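You operate a simulated robot arm through the tools that you are given. There is no shell and no other tool.

You are at the controls of a simulated robot arm. One attempt, no reset.

Task
Put things in order on the bench top. At the end: the black pad stands on top of the wide orange pad; the short green handle is in the yellow tub; the short orange handle stands where the black pad stood; the small black bobbin stands where the silver narrow cap stood; the silver narrow cap from the bench top stands where the short orange handle stood; whatever was shut is shut again. Leave all else as you found it, and nothing knocked over.

The check looks at the end state, three seconds after you hand in, the way a careful person would. Anything else that was tipped, shoved, dropped, spilled or broken makes it a failure. Lids that push on must go on centred and level and be pressed home; caps that screw on are set level and turned clockwise until they are tight.

Robot
A 7-joint arm with a two-finger gripper, fixed in place. Base frame: the origin is at the foot of the arm, x ahead of it, y to its left, z up; the work surface is at about z = 0. Lengths are in mm, angles in degrees, forces in N, time in s.
With the tool pointing down near the work surface it reaches from about 160 to 380 mm from the base axis. Its first joint turns from -72.0 to 72.0 degrees. Payload 0.6 kg.
The TCP is the grasp point between the finger pads, 22 mm short of the fingertips. In the tool frame z runs along the fingers and y along their closing line. Largest opening 92 mm; the body of the gripper starts 65 mm behind the TCP.
Orientation is that of the tool frame in the base frame, as [roll, pitch, yaw] about the fixed x, y, z axes, in that order (R = Rz(yaw) Ry(pitch) Rx(roll)). With the fingers straight down and closing along the base's y, the tool's x points along the base's -x, its y along +y and its z along -z.

Tools
- The arm moves only by the tool play_rows. Its argument "moves" is one flat list of numbers, 6 for each row, row after row: the shift along the base's x, y, z in mm, then the turn, a rotation vector about the base's x, y, z in degrees. In form: [dx, dy, dz, ax, ay, az, dx, dy, dz, ax, ay, az, ...]. A call has 1 to 20 rows; each row shifts and turns the commanded pose from where the row before left it. "claw" is the finger opening in mm, from 0 to 92, set as the call begins (left out, the last holds). Rows are played at 5 a second. More than 50 mm and 8.6 degrees between two rows, or a gripper value outside its range, and nothing of the call is played. Where a pose cannot be reached the arm comes as near as it can. A force on the tool above 40 N (or 10 N above the force at the start of the call, whichever is more), or a blocked arm, ends the call early, and 0.2 s more pass. Each finger halts on what it meets, pressing with about 26 N; the grip force reading is that of the motor and also rises with nothing between the fingers. The clock runs only during rows and for 0.2 s after the last one: add rows that do not move to give the fingers time. It gives the time, the measured TCP pose, the force on the tool (base axes), the opening and the grip force at its end, in the units of the frame above (readings bear some noise), with the torque about the TCP (base axes, N m) and any sound that the robot's microphone picked up, and new pictures: "views" is both (left out), scene, wrist or none.
- Cameras (640 x 400 px; columns grow to the right, rows downward): "scene" is fixed at [65.4, -292.5, 407.7]; the picture's right is [0.63, -0.78, 0.00], its down [-0.44, -0.36, -0.82] and it looks along [0.64, 0.52, -0.57] (base axes); focal length 214 px, centre (320, 200). "wrist" rides on the gripper at [71, 19, -102] in the tool frame; the picture's right is [-0.26, 0.96, 0.00], its down [-0.75, -0.20, -0.63] and it looks along [-0.60, -0.16, 0.78] (tool axes); focal length 280 px, centre (320, 200). There is no depth. A picture from a camera that has moved, and an enlarged one, comes with that camera's place and axes in the base frame and with its lens. The place of the scene camera against the robot may be out by one fixed shift of up to 12 mm in any direction.
- inspect(camera, box): a new picture of the part [left, top, right, bottom] of that camera's present view, enlarged. It takes no simulated time.
- sign_off(): hands the job in; it is judged then, once.

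Nothing tells you positions but the pictures and the camera data. Unless the task says otherwise, let go and move clear before handing in.

The tools are called after ">>>" as a command line: name --argument value ..., lists and objects as JSON in quotes. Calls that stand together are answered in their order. play_rows: Moves the arm, as the interface text tells. Its arguments: {"type":"object","properties":{"moves":{"type":"array"},"claw":{"type":"number"},"views":{"type":"string","enum":["both","scene","wrist","none"]}},"required":["moves"]} The other tools are called the same way: inspect (camera, box) takes an enlarged picture of a part of a camera's view; sign_off () hands the job in.

At the start:

```text
clock: 0.0
ee_pos: [197.8, -150.3, 289.3]
ee_rot: [-180.0, -0.1, 180.0]
wrist_force: [0.9, -0.5, -0.7]
moment: [0.0, -0.01, -0.02]
finger_gap: 91.9
grip_force: 0.0
```

scene: 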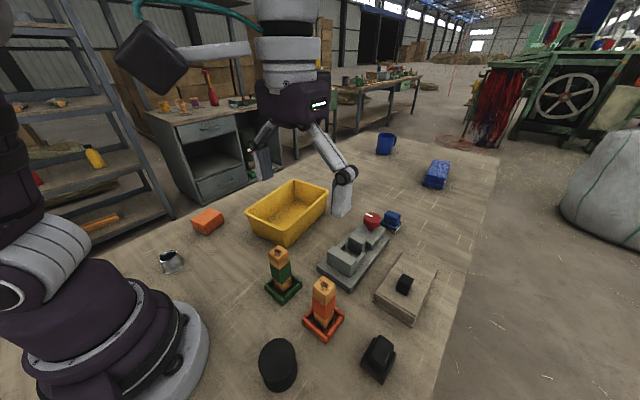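
wrist: 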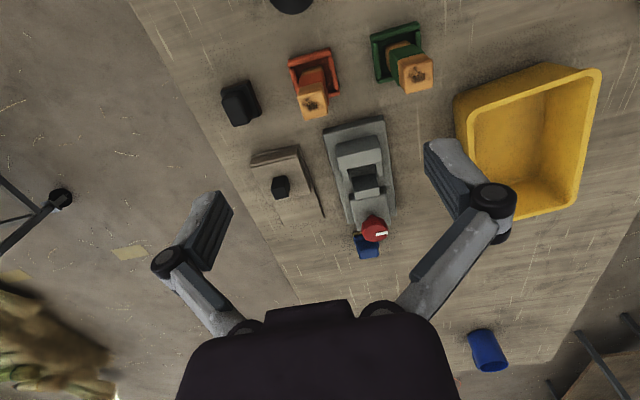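

I see a bench with a yellow tub, green and orange handled things, a grey device, a black piece, and others. I'll look closer before moving.

>>> inspect --camera "scene" --box '[240, 200, 450, 400]'

>>> inspect --camera "scene" --box '[130, 170, 340, 300]'

>>> inspect --camera "scene" --box '[320, 120, 480, 240]'

>>> inspect --camera "wrist" --box '[200, 0, 460, 270]'

```text
2.00 times, centred on (345, 300) of scene
camera zoom: at [65.4, -292.5, 407.7], right [0.63, -0.78, 0.0], down [-0.44, -0.36, -0.82], along [0.64, 0.52, -0.57], focal length 429 px, centre (270, 0)
```

zoom: 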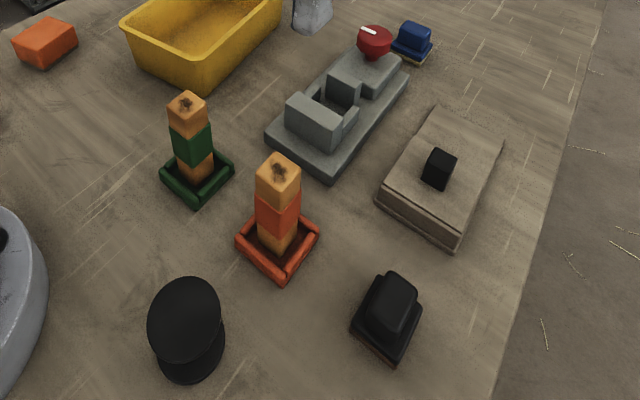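

```text
3.05 times, centred on (235, 235) of scene
camera zoom: at [65.4, -292.5, 407.7], right [0.63, -0.78, 0.0], down [-0.44, -0.36, -0.82], along [0.64, 0.52, -0.57], focal length 654 px, centre (579, 93)
```

zoom: 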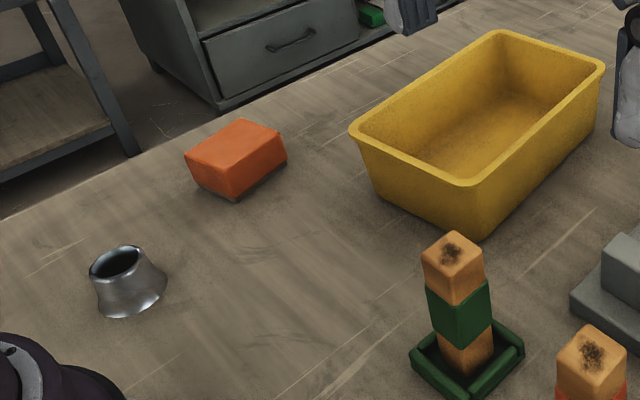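

```text
3.33 times, centred on (400, 180) of scene
camera zoom: at [65.4, -292.5, 407.7], right [0.63, -0.78, 0.0], down [-0.44, -0.36, -0.82], along [0.64, 0.52, -0.57], focal length 715 px, centre (53, 267)
```

zoom: 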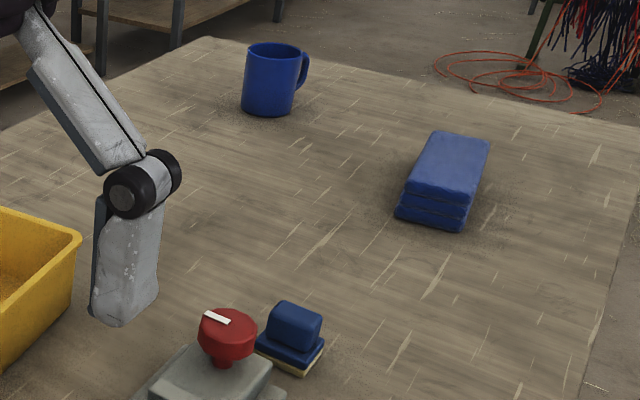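

```text
1.48 times, centred on (330, 135) of wrist
camera zoom: at [127.8, -131.1, 390.5], right [0.26, 0.96, 0.0], down [0.75, -0.2, 0.63], along [0.6, -0.16, -0.78], focal length 415 px, centre (305, 296)
```

zoom: 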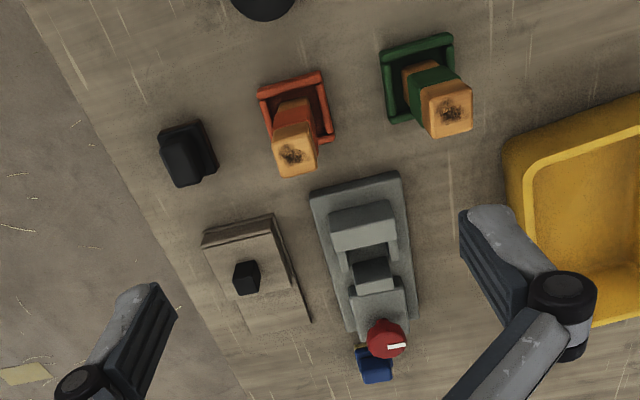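

Layout roughly: black pad near (222,-284), orange handle (218,-176), green handle (221,-70), black round pot (117,-168), silver cap (98,184), orange pad (222,252). I'll move the wrist camera lower to look at the wooden box and the black items.

>>> play_rows --moves '[15, -27, -25, 0, 0, 0, 15, -27, -25, 0, 0, 0, 15, -28, -25, 0, 0, 0, 0, 0, 0, 0, 0, 0]'

```text
clock: 1.0
ee_pos: [243.8, -231.9, 213.0]
ee_rot: [180.0, 0.0, 180.0]
wrist_force: [-0.7, -0.4, -0.4]
moment: [-0.02, 0.02, 0.03]
finger_gap: 92.0
grip_force: 0.0
camera wrist: at [173.8, -212.7, 314.4], right [0.26, 0.96, 0.0], down [0.75, -0.2, 0.63], along [0.6, -0.16, -0.78], focal length 280 px, centre (320, 200)
```

scene: 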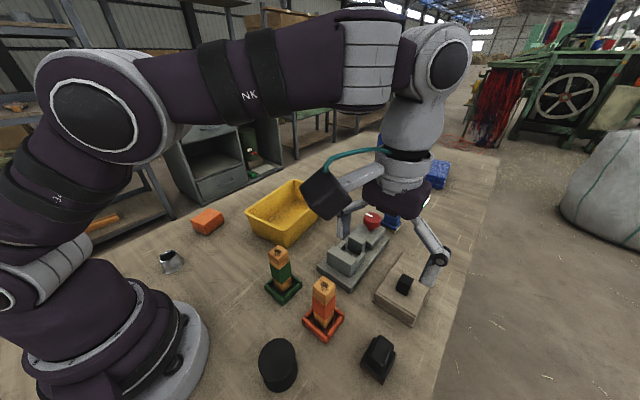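
wrist: 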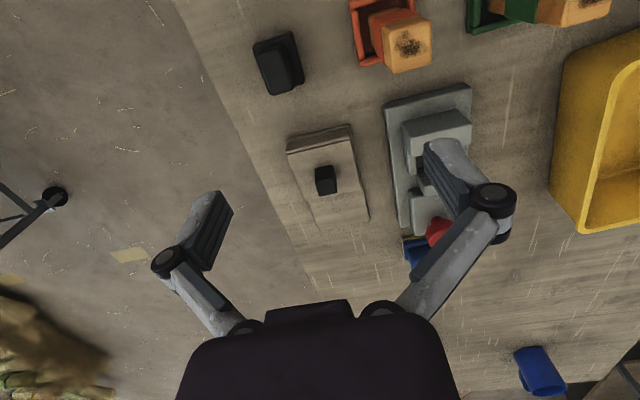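

The wooden box with a black knob sits near (357,-255). I'll zoom on it and other items.

>>> inspect --camera "wrist" --box '[240, 10, 480, 240]'

>>> inspect --camera "scene" --box '[360, 240, 450, 340]'

>>> inspect --camera "scene" --box '[250, 230, 350, 350]'

>>> inspect --camera "scene" --box '[250, 320, 410, 400]'

```text
1.74 times, centred on (360, 125) of wrist
camera zoom: at [173.8, -212.7, 314.4], right [0.26, 0.96, 0.0], down [0.75, -0.2, 0.63], along [0.6, -0.16, -0.78], focal length 488 px, centre (250, 330)
```

zoom: 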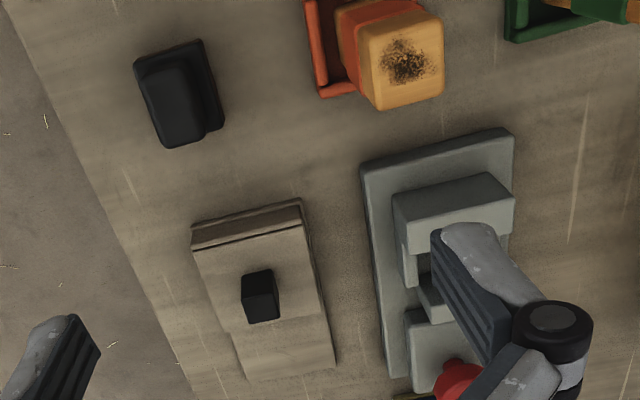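

```text
4.00 times, centred on (405, 290) of scene
camera zoom: at [65.4, -292.5, 407.7], right [0.63, -0.78, 0.0], down [-0.44, -0.36, -0.82], along [0.64, 0.52, -0.57], focal length 858 px, centre (-20, -160)
```

zoom: 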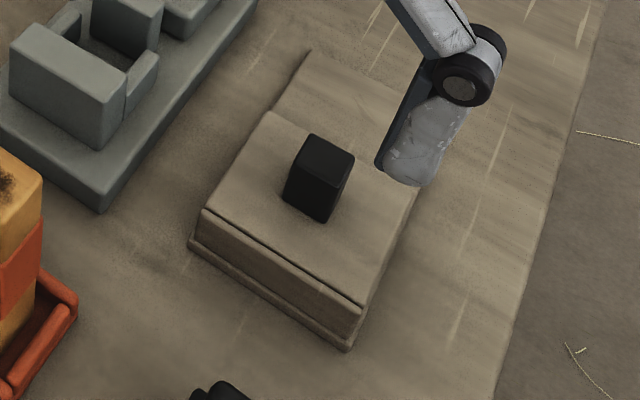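

```text
3.33 times, centred on (300, 290) of scene
camera zoom: at [65.4, -292.5, 407.7], right [0.63, -0.78, 0.0], down [-0.44, -0.36, -0.82], along [0.64, 0.52, -0.57], focal length 715 px, centre (387, -100)
```

zoom: 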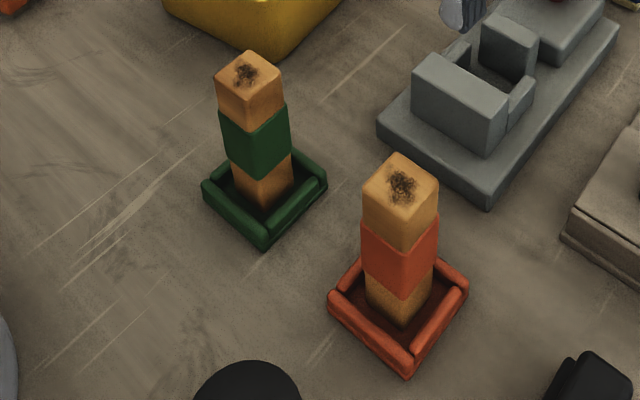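

```text
4.00 times, centred on (330, 360) of scene
camera zoom: at [65.4, -292.5, 407.7], right [0.63, -0.78, 0.0], down [-0.44, -0.36, -0.82], along [0.64, 0.52, -0.57], focal length 858 px, centre (280, -440)
```

zoom: 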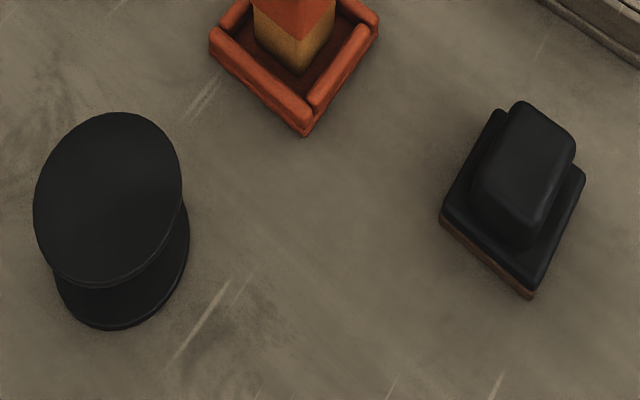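

The round black item looks like a flanged bobbin; the wooden box has a knob on its lid. I'll zoom tighter on each to understand the mechanisms.

>>> inspect --camera "wrist" --box '[275, 115, 385, 245]'

>>> inspect --camera "scene" --box '[310, 200, 410, 295]'

>>> inspect --camera "scene" --box '[150, 240, 190, 280]'

>>> inspect --camera "scene" --box '[180, 195, 235, 245]'

>>> inspect --camera "scene" --box '[150, 90, 310, 210]'

```text
3.08 times, centred on (330, 180) of wrist
camera zoom: at [173.8, -212.7, 314.4], right [0.26, 0.96, 0.0], down [0.75, -0.2, 0.63], along [0.6, -0.16, -0.78], focal length 863 px, centre (289, 262)
```

zoom: 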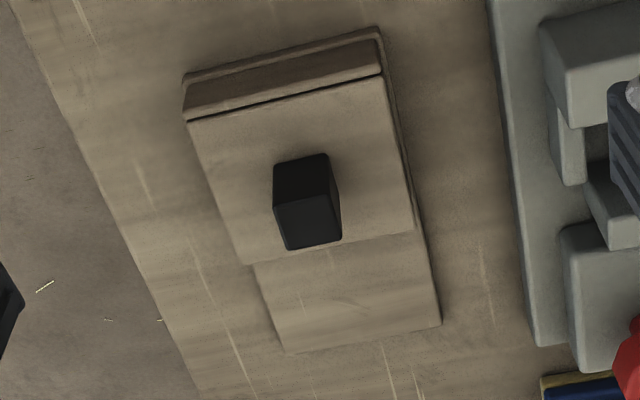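

```text
4.21 times, centred on (360, 248) of scene
camera zoom: at [65.4, -292.5, 407.7], right [0.63, -0.78, 0.0], down [-0.44, -0.36, -0.82], along [0.64, 0.52, -0.57], focal length 903 px, centre (152, 0)
```

zoom: 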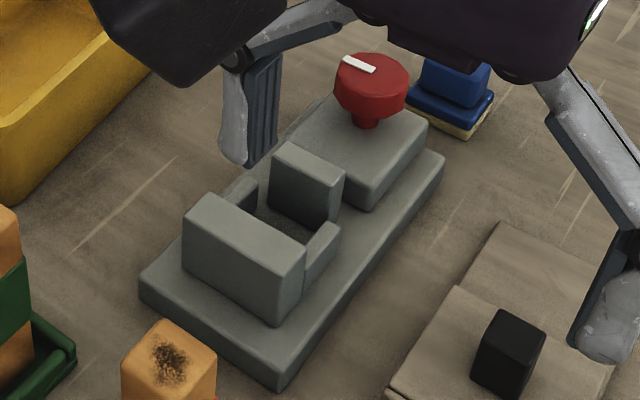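

```text
10.00 times, centred on (170, 260) of scene
camera zoom: at [65.4, -292.5, 407.7], right [0.63, -0.78, 0.0], down [-0.44, -0.36, -0.82], along [0.64, 0.52, -0.57], focal length 2145 px, centre (1820, -400)
```

zoom: 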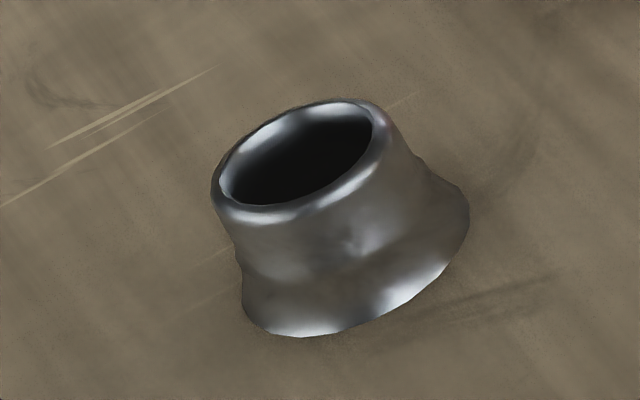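

```text
8.00 times, centred on (208, 220) of scene
camera zoom: at [65.4, -292.5, 407.7], right [0.63, -0.78, 0.0], down [-0.44, -0.36, -0.82], along [0.64, 0.52, -0.57], focal length 1716 px, centre (1220, 40)
```

zoom: 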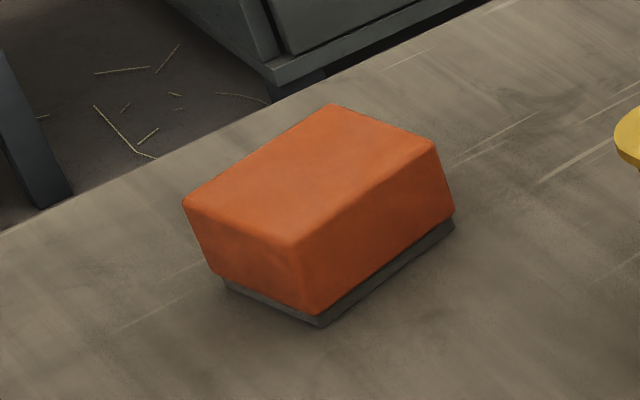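

```text
3.33 times, centred on (230, 150) of scene
camera zoom: at [65.4, -292.5, 407.7], right [0.63, -0.78, 0.0], down [-0.44, -0.36, -0.82], along [0.64, 0.52, -0.57], focal length 715 px, centre (620, 367)
```

zoom: 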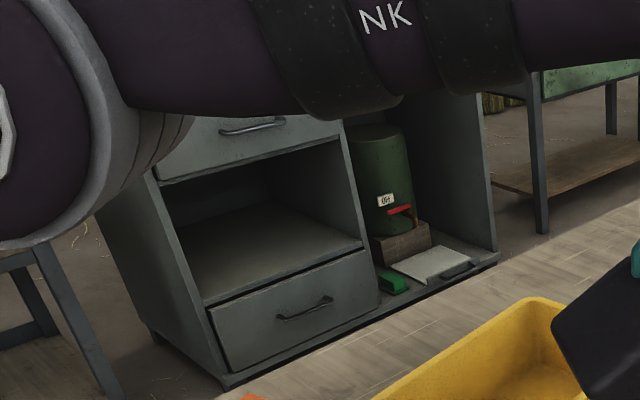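

I want a top view of the two handles in their coloured trays and the bobbin, so I pull the wrist back toward the base at a safe height.

>>> play_rows --moves '[-24, 25, 5, 0, 0, 0, -24, 25, 5, 0, 0, 0, -24, 25, 5, 0, 0, 0, -22, 25, 5, 0, 0, 0, 0, 0, 0, 0, 0, 0]' --views "wrist"

```text
clock: 2.2
ee_pos: [147.9, -132.4, 234.8]
ee_rot: [-180.0, 0.0, 180.0]
wrist_force: [0.3, 0.2, -0.1]
moment: [-0.01, 0.02, 0.02]
finger_gap: 91.9
grip_force: 0.1
camera wrist: at [78.7, -113.4, 335.4], right [0.26, 0.97, 0.0], down [0.75, -0.2, 0.63], along [0.6, -0.16, -0.78], focal length 280 px, centre (320, 200)
```

wrist: 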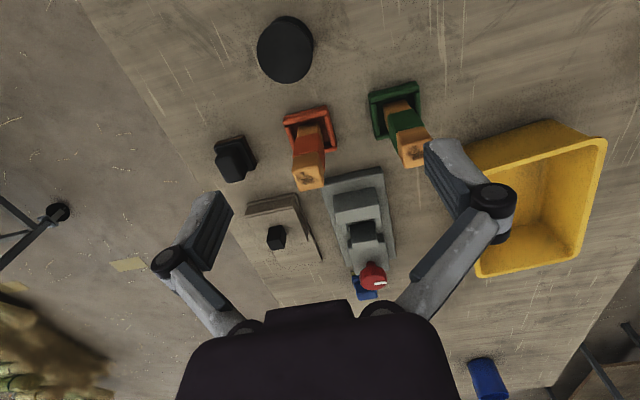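

>>> inspect --camera "wrist" --box '[270, 70, 350, 200]'

>>> inspect --camera "wrist" --box '[350, 70, 450, 180]'

>>> inspect --camera "wrist" --box '[200, 0, 330, 190]'

>>> inspect --camera "wrist" --box '[440, 100, 640, 300]'

```text
3.08 times, centred on (310, 135) of wrist
camera zoom: at [78.7, -113.4, 335.4], right [0.26, 0.97, 0.0], down [0.75, -0.2, 0.63], along [0.6, -0.16, -0.78], focal length 863 px, centre (351, 400)
```

zoom: 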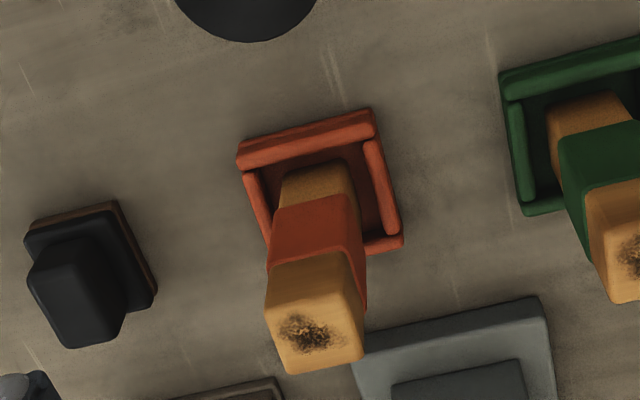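

```text
3.64 times, centred on (400, 125) of wrist
camera zoom: at [78.7, -113.4, 335.4], right [0.26, 0.97, 0.0], down [0.75, -0.2, 0.63], along [0.6, -0.16, -0.78], focal length 1020 px, centre (29, 473)
```

zoom: 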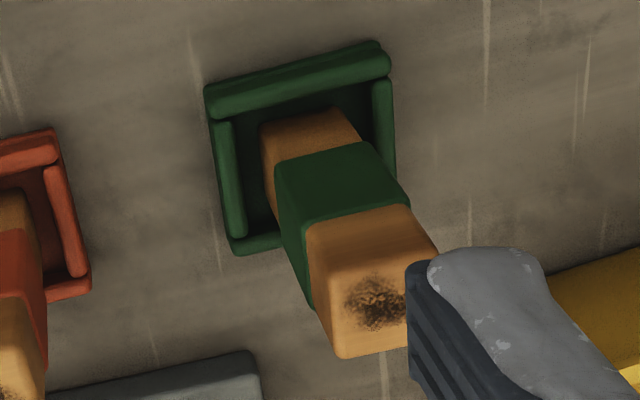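

```text
2.11 times, centred on (265, 95) of wrist
camera zoom: at [78.7, -113.4, 335.4], right [0.26, 0.97, 0.0], down [0.75, -0.2, 0.63], along [0.6, -0.16, -0.78], focal length 590 px, centre (436, 421)
```

zoom: 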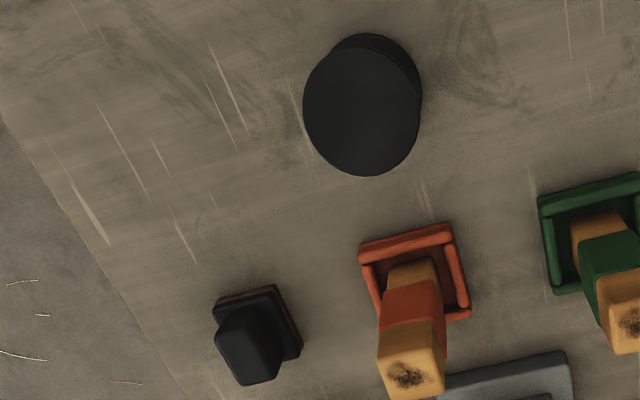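

```text
2.00 times, centred on (540, 200) of wrist
camera zoom: at [78.7, -113.4, 335.4], right [0.26, 0.97, 0.0], down [0.75, -0.2, 0.63], along [0.6, -0.16, -0.78], focal length 561 px, centre (-120, 200)
```

zoom: 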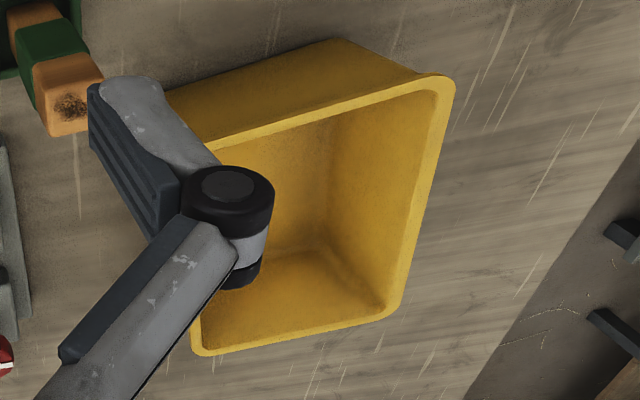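

Handles' trays are about 56 mm square, posts ~97 mm tall; the tub seems empty in the visible part. Next I look at the left side (silver cap, orange pad, tub).

>>> play_rows --moves '[12, 40, 0, 0, 0, 0, 12, 40, 0, 0, 0, 0, 10, 40, 0, 0, 0, 0, 0, 40, 0, 0, 0, 0, 0, 40, 0, 0, 0, 0, 0, 40, 0, 0, 0, 0, 0, 30, 0, 0, 0, 0, 0, 0, 0, 0, 0, 0]' --views "both"

```text
clock: 4.0
ee_pos: [182.0, 138.3, 235.3]
ee_rot: [-180.0, 0.0, 180.0]
wrist_force: [1.1, 0.5, 0.8]
moment: [0.0, -0.02, 0.03]
finger_gap: 92.3
grip_force: 0.1
camera wrist: at [112.6, 157.6, 336.2], right [0.26, 0.96, 0.0], down [0.75, -0.2, 0.63], along [0.6, -0.16, -0.78], focal length 280 px, centre (320, 200)
```

scene: 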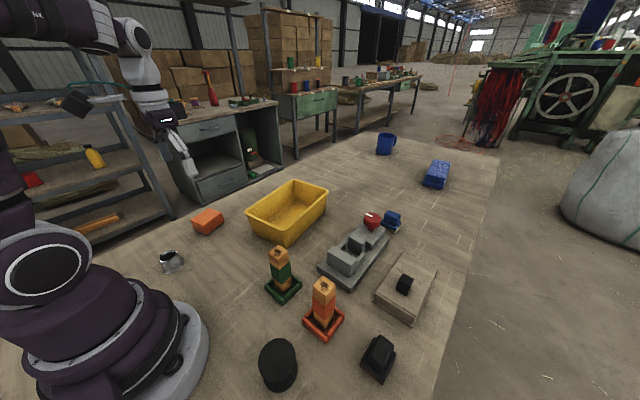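
wrist: 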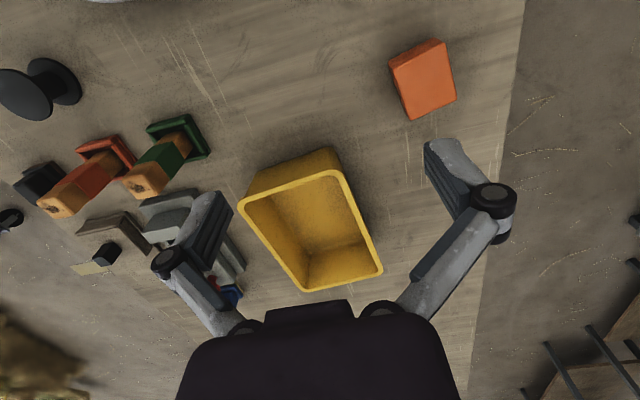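

The black item is a spool (bobbin) and the tub looks empty. Zooming on the tub, pad and bobbin.

>>> inspect --camera "wrist" --box '[0, 40, 220, 240]'

>>> inspect --camera "wrist" --box '[230, 130, 400, 300]'

>>> inspect --camera "wrist" --box '[370, 20, 480, 140]'

>>> inspect --camera "scene" --box '[235, 170, 340, 250]'

```text
2.00 times, centred on (110, 140) of wrist
camera zoom: at [112.6, 157.6, 336.2], right [0.26, 0.96, 0.0], down [0.75, -0.2, 0.63], along [0.6, -0.16, -0.78], focal length 561 px, centre (740, 320)
```

zoom: 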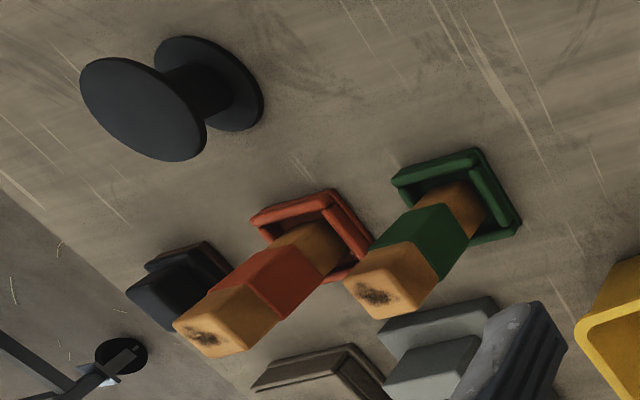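

```text
2.35 times, centred on (315, 215) of wrist
camera zoom: at [112.6, 157.6, 336.2], right [0.26, 0.96, 0.0], down [0.75, -0.2, 0.63], along [0.6, -0.16, -0.78], focal length 660 px, centre (332, 165)
```

zoom: 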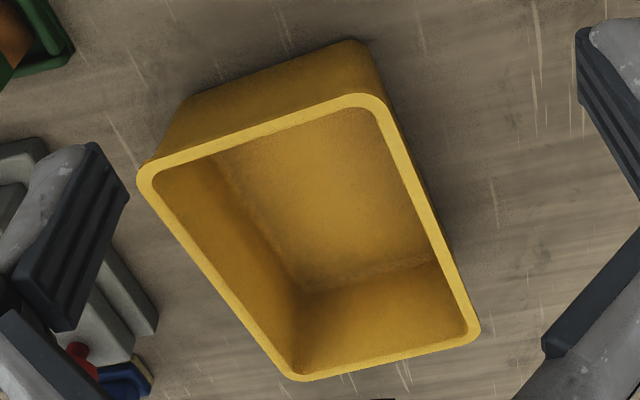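

```text
3.33 times, centred on (425, 80) of wrist
camera zoom: at [112.6, 157.6, 336.2], right [0.26, 0.96, 0.0], down [0.75, -0.2, 0.63], along [0.6, -0.16, -0.78], focal length 935 px, centre (-30, 600)
```

zoom: 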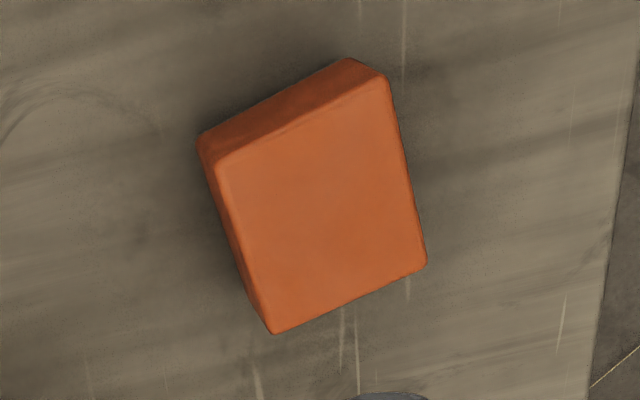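

```text
5.00 times, centred on (288, 210) of scene
camera zoom: at [65.4, -292.5, 407.7], right [0.63, -0.78, 0.0], down [-0.44, -0.36, -0.82], along [0.64, 0.52, -0.57], focal length 1072 px, centre (482, 150)
```

zoom: 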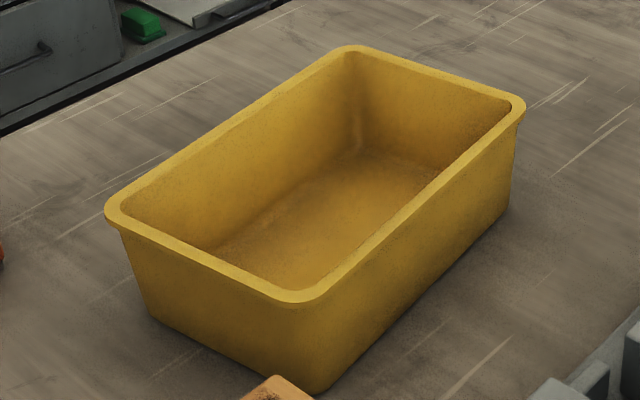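

Now hover over the silver cap, turning the gripper a bit to keep the camera on the inner side.

>>> play_rows --moves '[-10, 8, 0, 0, 0, 8, -10, 8, 0, 0, 0, 8, -10, 8, 0, 0, 0, 8, -12, 8, 0, 0, 0, 8, -14, 8, 0, 0, 0, 8, -14, 4, 0, 0, 0, 8, -14, 2, 0, 0, 0, 0, 0, 0, 0, 0, 0, 0]' --views "both"

```text
clock: 5.8
ee_pos: [99.2, 184.4, 235.0]
ee_rot: [-180.0, 0.1, -132.0]
wrist_force: [0.5, -1.1, 0.0]
moment: [0.03, 0.0, 0.02]
finger_gap: 91.9
grip_force: 0.1
camera wrist: at [38.1, 143.9, 335.3], right [-0.54, 0.84, 0.0], down [0.66, 0.42, 0.63], along [0.53, 0.34, -0.78], focal length 280 px, centre (320, 200)
```

scene: 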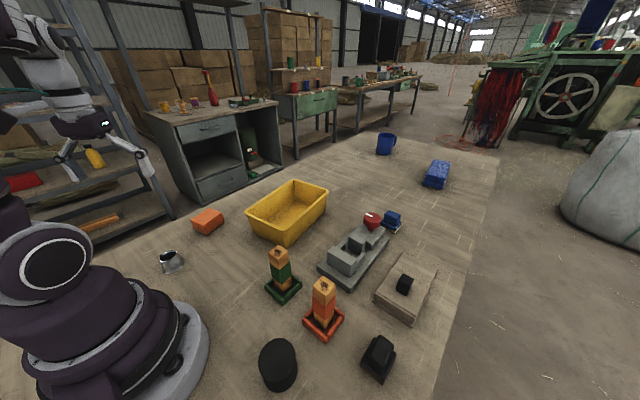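
wrist: 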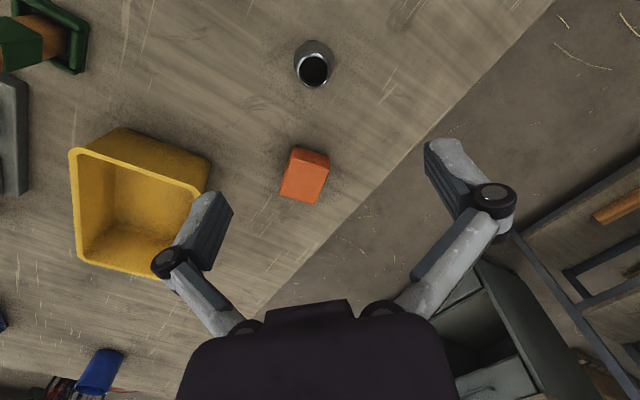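

>>> inspect --camera "wrist" --box '[280, 25, 350, 95]'

>>> inspect --camera "wrist" --box '[270, 130, 340, 215]'

```text
5.71 times, centred on (315, 60) of wrist
camera zoom: at [38.1, 143.9, 335.3], right [-0.54, 0.84, 0.0], down [0.66, 0.42, 0.63], along [0.53, 0.34, -0.78], focal length 1602 px, centre (349, 1000)
```

zoom: 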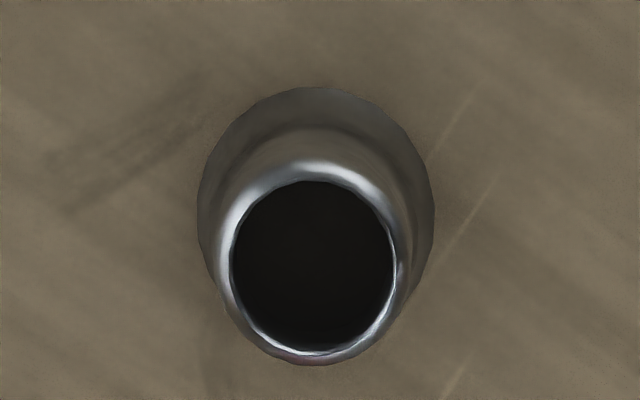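

```text
4.71 times, centred on (305, 172) of wrist
camera zoom: at [38.1, 143.9, 335.3], right [-0.54, 0.84, 0.0], down [0.66, 0.42, 0.63], along [0.53, 0.34, -0.78], focal length 1320 px, centre (391, 329)
```

zoom: 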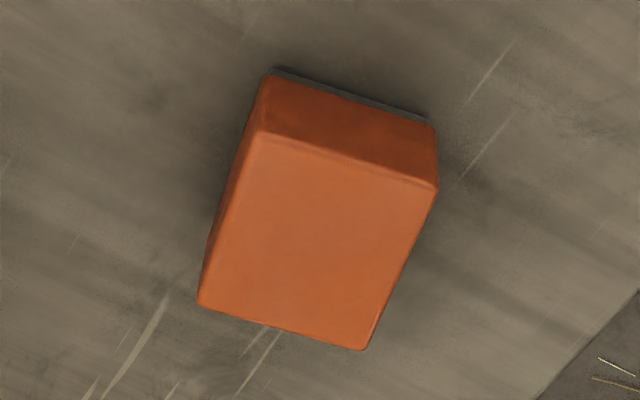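

The silver cap: base ~45 mm dia centred near (103,178), top ~32 mm, ~42 high. Next hover over the orange pad.

>>> play_rows --moves '[26, 12, 0, 0, 0, 0, 26, 12, 0, 0, 0, 0, 26, 12, 0, 0, 0, 0, 26, 12, 0, 0, 0, 0, 25, 10, -20, 0, 0, 0, 0, 0, 0, 0, 0, 0]' --views "wrist"

>>> inspect --camera "wrist" --box '[270, 20, 370, 120]'

```text
clock: 7.2
ee_pos: [227.2, 240.9, 213.0]
ee_rot: [-179.9, 0.0, -132.0]
wrist_force: [0.5, 0.0, 0.1]
moment: [-0.01, 0.0, 0.0]
finger_gap: 91.7
grip_force: 0.0
camera wrist: at [166.7, 201.8, 315.1], right [-0.54, 0.84, 0.0], down [0.66, 0.42, 0.62], along [0.53, 0.34, -0.78], focal length 280 px, centre (320, 200)
```

wrist: 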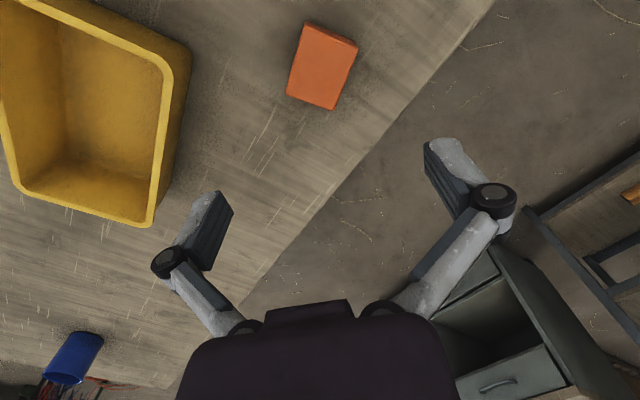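

```text
4.00 times, centred on (320, 70) of wrist
camera zoom: at [166.7, 201.8, 315.1], right [-0.54, 0.84, 0.0], down [0.66, 0.42, 0.62], along [0.53, 0.34, -0.78], focal length 1122 px, centre (320, 720)
```

zoom: 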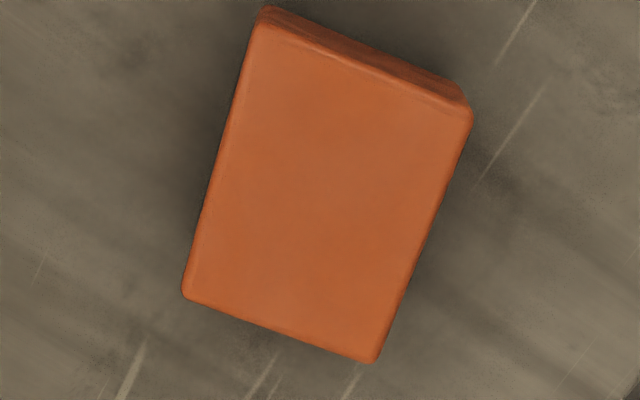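

Orange pad top: ~60×50 mm, centre (226,241), top height ~34, long axis at ~13°. Now going over to hover above the black pad.

>>> play_rows --moves '[5, -39, 0, 0, 0, -7.5, 5, -39, 0, 0, 0, -7.5, 0, -39, 0, 0, 0, -7.5, 0, -39, 0, 0, 0, -7.5, 0, -39, 0, 0, 0, -7.5, 0, -39, 0, 0, 0, -7.5, 0, -39, 0, 0, 0, -7.5, 0, -39, 0, 0, 0, -7.5, 0, -39, 0, 0, 0, -7.5, 0, -39, 0, 0, 0, -7.5, 0, -39, 0, 0, 0, -7.5, -5, -39, 0, 0, 0, -7.5, -5, -39, 0, 0, 0, -8, 0, 0, 0, 0, 0, 0]' --views "wrist"

>>> inspect --camera "wrist" --box '[270, 10, 370, 110]'

```text
clock: 10.2
ee_pos: [227.9, -264.0, 215.9]
ee_rot: [-179.9, -0.1, 130.0]
wrist_force: [-0.7, -0.2, 0.2]
moment: [-0.01, 0.01, 0.03]
finger_gap: 92.0
grip_force: 0.0
camera wrist: at [197.6, -197.7, 316.4], right [0.91, 0.42, 0.0], down [0.33, -0.71, 0.62], along [0.26, -0.57, -0.78], focal length 280 px, centre (320, 200)
```

wrist: 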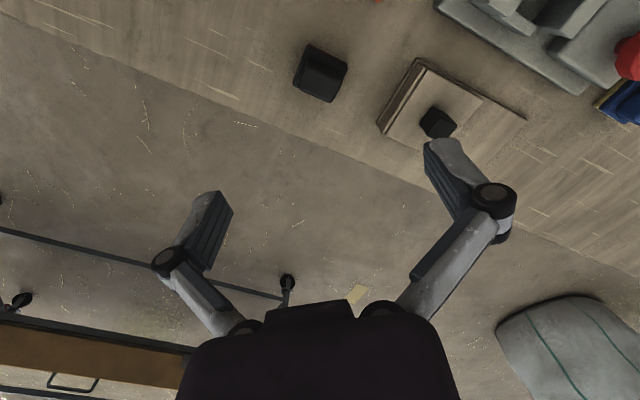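

```text
4.00 times, centred on (320, 60) of wrist
camera zoom: at [197.6, -197.7, 316.4], right [0.91, 0.42, 0.0], down [0.33, -0.71, 0.62], along [0.26, -0.57, -0.78], focal length 1122 px, centre (320, 760)
```

zoom: 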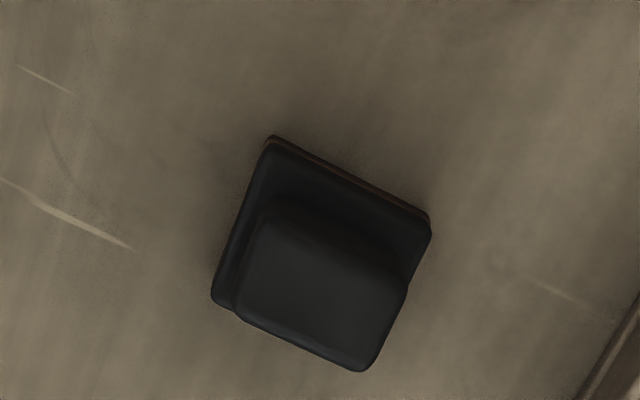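

Black pad: centre about (231,-272), axis-aligned, base ~45×41, handle block 35×22, top ~39 high. Before acting, I examine the box and surroundings for other caps or bobbins.

>>> inspect --camera "wrist" --box '[370, 50, 530, 150]'

>>> inspect --camera "scene" --box '[0, 60, 160, 180]'

>>> inspect --camera "scene" --box '[140, 60, 300, 160]'

>>> inspect --camera "scene" --box '[280, 40, 440, 140]'

>>> inspect --camera "scene" --box '[360, 180, 450, 240]'

```text
4.00 times, centred on (450, 100) of wrist
camera zoom: at [197.6, -197.7, 316.4], right [0.91, 0.42, 0.0], down [0.33, -0.71, 0.62], along [0.26, -0.57, -0.78], focal length 1122 px, centre (-200, 600)
```

zoom: 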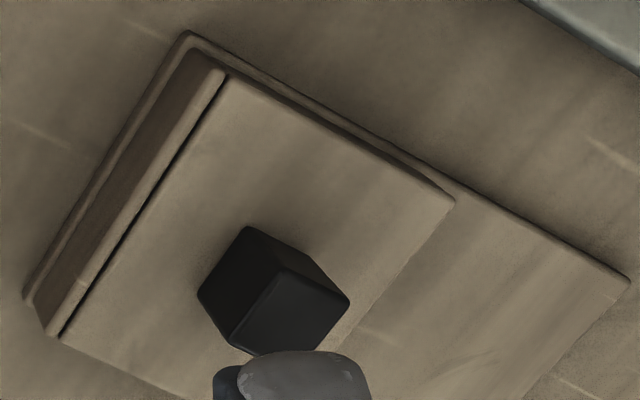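

```text
3.33 times, centred on (80, 120) of scene
camera zoom: at [65.4, -292.5, 407.7], right [0.63, -0.78, 0.0], down [-0.44, -0.36, -0.82], along [0.64, 0.52, -0.57], focal length 715 px, centre (1120, 467)
```

zoom: 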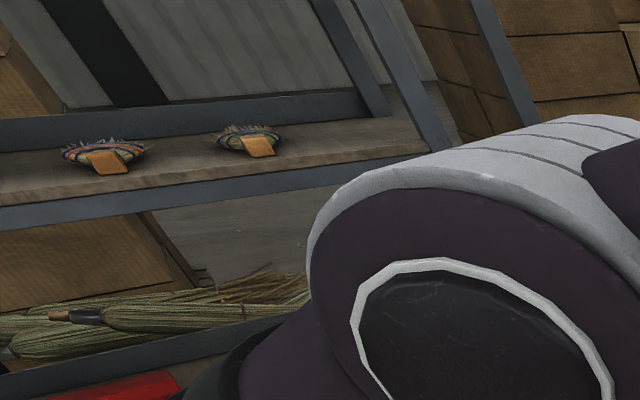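

```text
4.00 times, centred on (220, 110) of scene
camera zoom: at [65.4, -292.5, 407.7], right [0.63, -0.78, 0.0], down [-0.44, -0.36, -0.82], along [0.64, 0.52, -0.57], focal length 858 px, centre (720, 560)
```

zoom: 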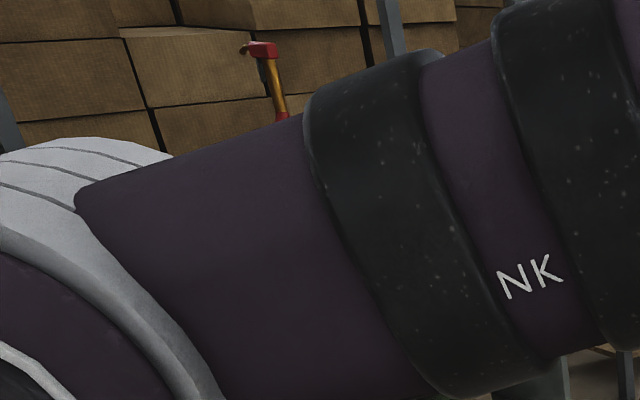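

```text
4.00 times, centred on (360, 90) of scene
camera zoom: at [65.4, -292.5, 407.7], right [0.63, -0.78, 0.0], down [-0.44, -0.36, -0.82], along [0.64, 0.52, -0.57], focal length 858 px, centre (160, 640)
```

zoom: 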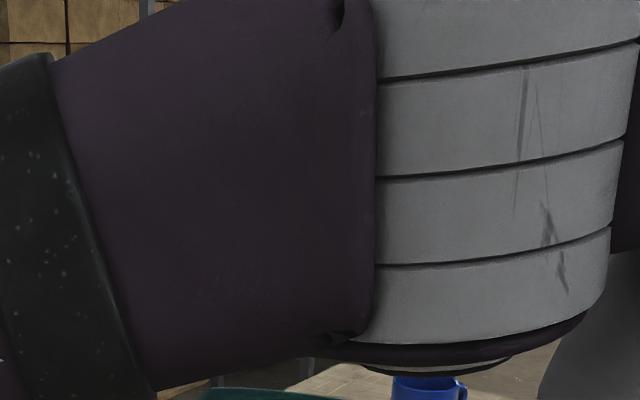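

```text
6.67 times, centred on (405, 210) of scene
camera zoom: at [65.4, -292.5, 407.7], right [0.63, -0.78, 0.0], down [-0.44, -0.36, -0.82], along [0.64, 0.52, -0.57], focal length 1430 px, centre (-247, 133)
```

zoom: 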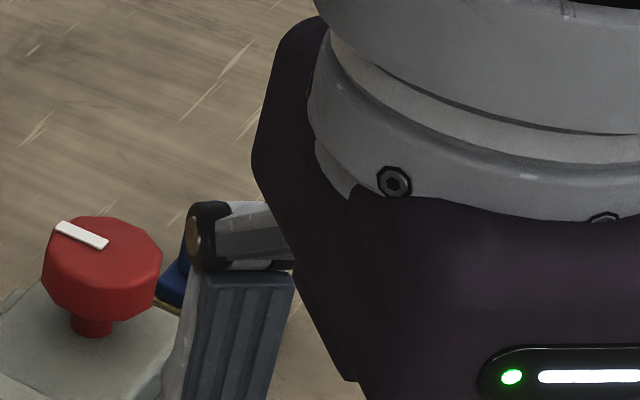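

The box has a sliding lid with a black knob, further out at radius ~440; I'll come back to it after the sure moves. First the black pad: turn the gripper to close along y and centre above it.

>>> play_rows --moves '[1, -2, 0, 0, 0, 8, 1, -2, 0, 0, 0, 8, 1, -2, 0, 0, 0, 8, 0, -2, 0, 0, 0, 8, 0, 0, -20, 0, 0, 8, 0, 0, -20, 0, 0, 8, 0, 0, -20, 0, 0, 2, 0, 0, 0, 0, 0, 0]' --claw 56 --views "wrist"

>>> inspect --camera "wrist" --box '[240, 40, 400, 180]'

```text
clock: 12.0
ee_pos: [227.6, -271.4, 153.0]
ee_rot: [-180.0, 0.0, -180.0]
wrist_force: [-1.2, -0.6, -0.2]
moment: [0.01, 0.02, 0.01]
finger_gap: 55.8
grip_force: 0.0
out of reach, approached as far as the arm can: row 4
camera wrist: at [157.4, -251.1, 254.2], right [0.26, 0.97, 0.0], down [0.75, -0.2, 0.63], along [0.6, -0.16, -0.78], focal length 280 px, centre (320, 200)
```

wrist: 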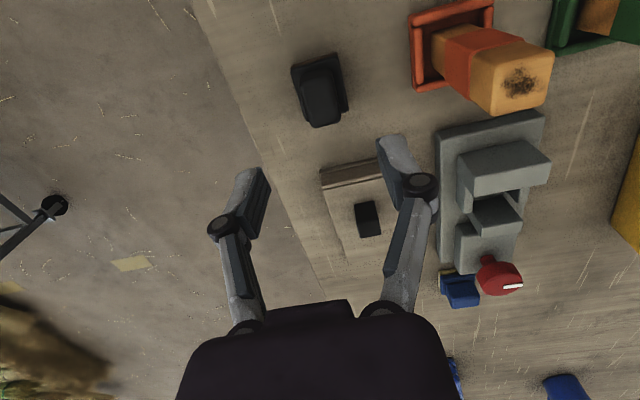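

```text
2.86 times, centred on (320, 110) of wrist
camera zoom: at [157.4, -251.1, 254.2], right [0.26, 0.97, 0.0], down [0.75, -0.2, 0.63], along [0.6, -0.16, -0.78], focal length 801 px, centre (320, 457)
```

zoom: 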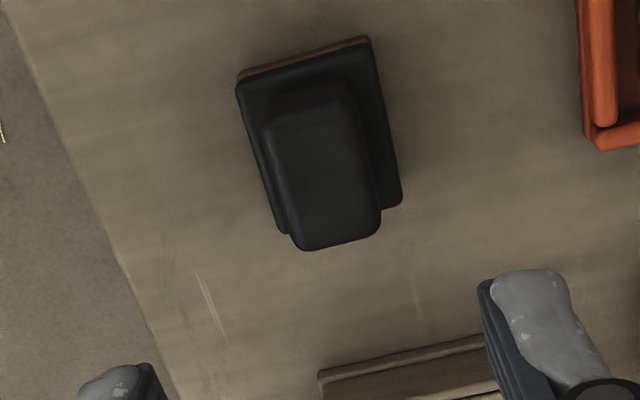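

Pad centre refined to about (230,-270). Descending to the handle block with the fingertips above its base plate.

>>> play_rows --moves '[0, 1, -25, 0, 0, 0, 0, 0, -25, 0, 0, 0, 0, 0, -25, 0, 0, 0, 0, 0, -20, 0, 0, 0, 0, 0, -16, 0, 0, 0, 0, 0, 0, 0, 0, 0]' --views "both"

>>> inspect --camera "wrist" --box '[240, 100, 400, 240]'

>>> inspect --camera "scene" --box '[320, 300, 420, 390]'

```text
clock: 13.4
ee_pos: [227.1, -270.3, 41.8]
ee_rot: [180.0, 0.0, 180.0]
wrist_force: [0.6, 0.2, 0.3]
moment: [-0.01, 0.02, 0.02]
finger_gap: 55.9
grip_force: 0.0
camera wrist: at [157.6, -250.2, 142.6], right [0.26, 0.96, 0.0], down [0.75, -0.2, 0.63], along [0.6, -0.16, -0.78], focal length 280 px, centre (320, 200)
```

scene: 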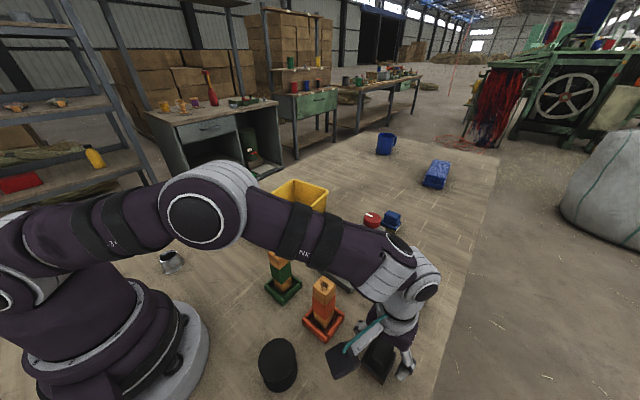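
wrist: 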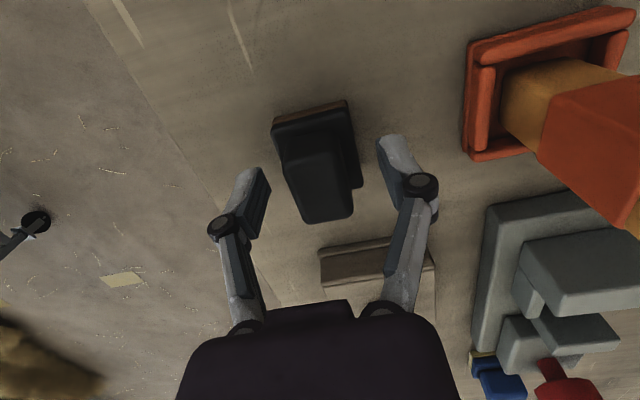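

```text
2.86 times, centred on (320, 170) of wrist
camera zoom: at [157.6, -250.2, 142.6], right [0.26, 0.96, 0.0], down [0.75, -0.2, 0.63], along [0.6, -0.16, -0.78], focal length 801 px, centre (320, 286)
```

zoom: 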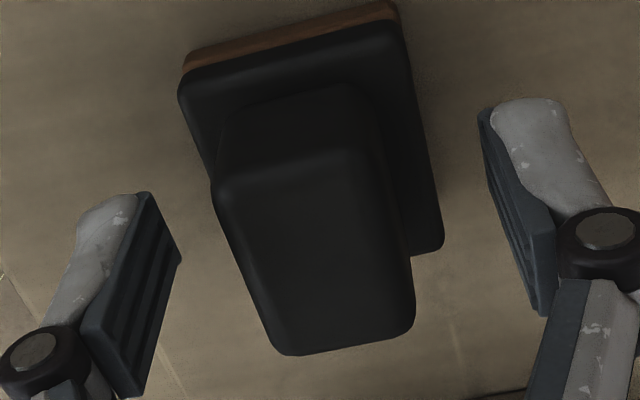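

```text
4.44 times, centred on (370, 345) of scene
camera zoom: at [65.4, -292.5, 407.7], right [0.63, -0.78, 0.0], down [-0.44, -0.36, -0.82], along [0.64, 0.52, -0.57], focal length 953 px, centre (98, -444)
```

zoom: 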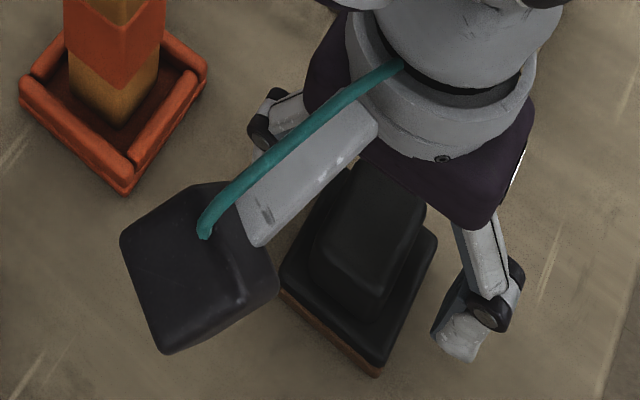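

Fingertips are beside the handle block, above the plate. Closing.

>>> play_rows --moves '[0, 0, -1.5, 0, 0, 0, 0, 0, 0, 0, 0, 0, 0, 0, 0, 0, 0, 0, 0, 0, 0, 0, 0, 0, 0, 0, 0, 0, 0, 0]' --claw 10 --views "wrist"

```text
clock: 14.6
ee_pos: [228.1, -269.2, 40.5]
ee_rot: [-179.8, -0.1, -179.9]
wrist_force: [-0.2, -1.0, 5.3]
moment: [-0.06, 0.03, -0.01]
finger_gap: 25.2
grip_force: 26.1
camera wrist: at [157.5, -250.2, 141.3], right [0.26, 0.96, 0.0], down [0.75, -0.2, 0.63], along [0.6, -0.16, -0.78], focal length 280 px, centre (320, 200)
```

wrist: 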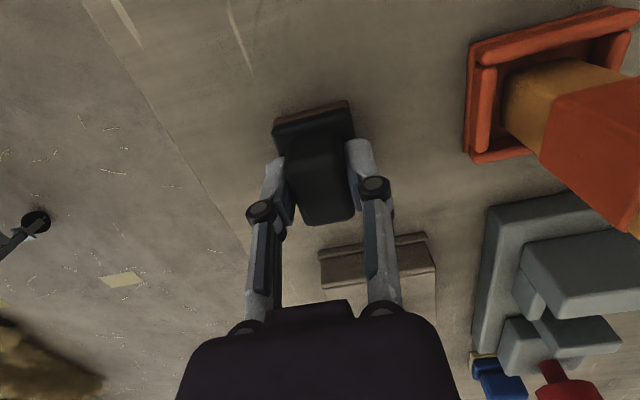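

Gripped (25 mm). Lifting gently.

>>> play_rows --moves '[0, 0, 4, 0, 0, 0, 0, 0, 10, 0, 0, 0, 0, 0, 20, 0, 0, 0, 0, 0, 30, 0, 0, 0, 0, 0, 35, 0, 0, 0, 0, 0, 35, 0, 0, 0, 0, 0, 25, 0, 0, 0, 0, 0, 0, 0, 0, 0]' --views "both"

>>> inspect --camera "wrist" --box '[240, 80, 400, 240]'

```text
clock: 16.4
ee_pos: [227.5, -268.6, 199.3]
ee_rot: [-180.0, 0.0, -180.0]
wrist_force: [-0.2, -0.5, -1.3]
moment: [-0.04, 0.04, -0.01]
finger_gap: 25.0
grip_force: 25.9
camera wrist: at [158.0, -249.5, 300.4], right [0.26, 0.96, 0.0], down [0.75, -0.2, 0.63], along [0.6, -0.16, -0.78], focal length 280 px, centre (320, 200)
```

scene: 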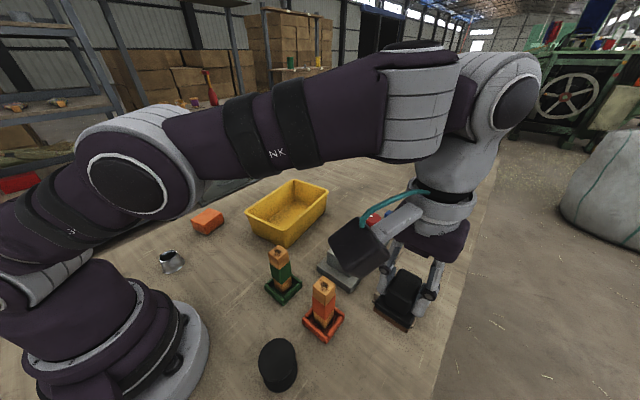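
wrist: 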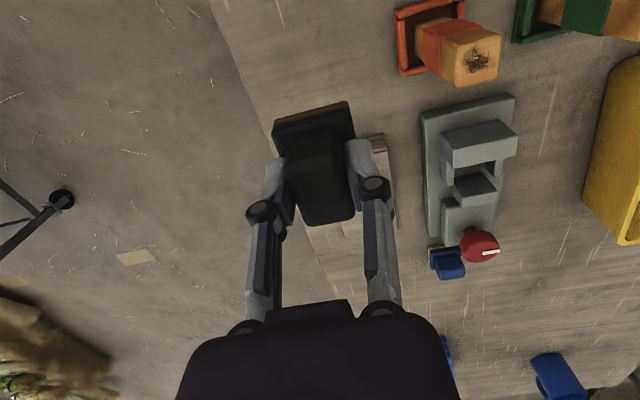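

```text
2.50 times, centred on (320, 160) of wrist
camera zoom: at [158.0, -249.5, 300.4], right [0.26, 0.96, 0.0], down [0.75, -0.2, 0.63], along [0.6, -0.16, -0.78], focal length 701 px, centre (320, 300)
```

zoom: 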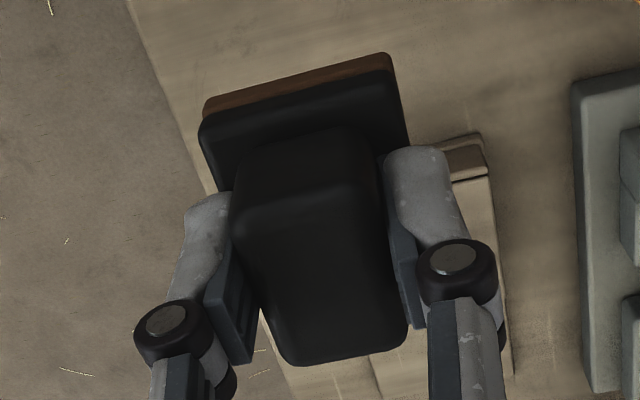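

Held level. Carrying it across to above the orange pad, turning 13° to match.

>>> play_rows --moves '[0, 30, 0, 0, 0, 0, 0, 40, 0, 0, 0, 1.3, 0, 40, 0, 0, 0, 1.3, 0, 40, 0, 0, 0, 1.3, 0, 40, 0, 0, 0, 1.3, 0, 40, 0, 0, 0, 1.3, 0, 40, 0, 0, 0, 1.3, 0, 40, 0, 0, 0, 1.3, 0, 40, 0, 0, 0, 1.3, 0, 40, 0, 0, 0, 1.3, 0, 40, 0, 0, 0, 1.6, -2, 40, 0, 0, 0, 0, -2, 39, 0, 0, 0, 0, 0, 0, 0, 0, 0, 0, 0, 0, 0, 0, 0, 0]' --views "both"

```text
clock: 19.6
ee_pos: [224.6, 240.8, 198.6]
ee_rot: [-179.9, 0.0, -166.8]
wrist_force: [0.7, -0.2, -0.4]
moment: [-0.02, 0.01, -0.02]
finger_gap: 25.4
grip_force: 25.9
camera wrist: at [151.0, 242.4, 300.1], right [0.03, 1.0, 0.0], down [0.78, -0.03, 0.63], along [0.62, -0.02, -0.78], focal length 280 px, centre (320, 200)
```

scene: 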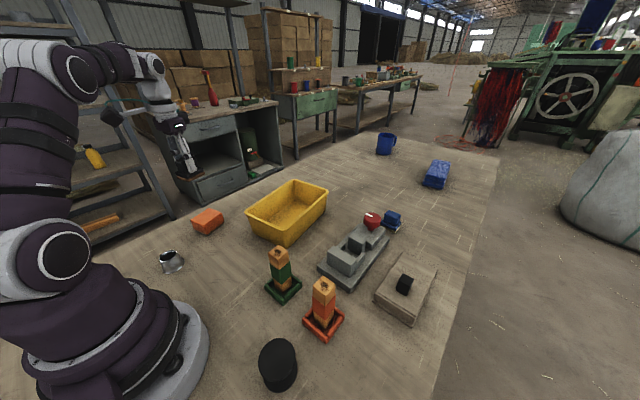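
wrist: 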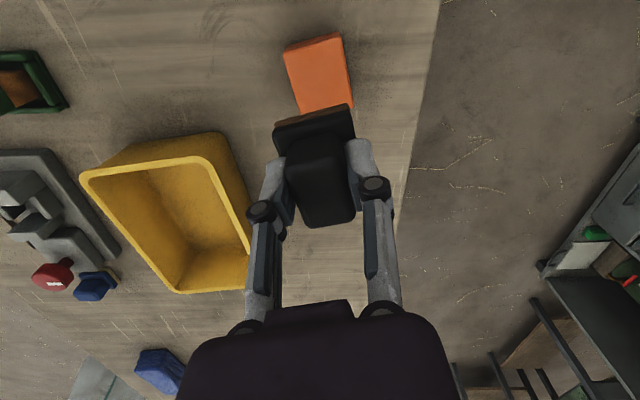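

>>> inspect --camera "wrist" --box '[250, 10, 390, 150]'

```text
2.86 times, centred on (320, 80) of wrist
camera zoom: at [151.0, 242.4, 300.1], right [0.03, 1.0, 0.0], down [0.78, -0.03, 0.63], along [0.62, -0.02, -0.78], focal length 801 px, centre (320, 543)
```

zoom: 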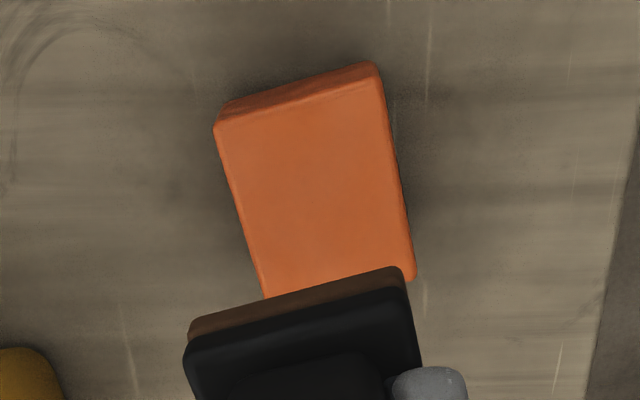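

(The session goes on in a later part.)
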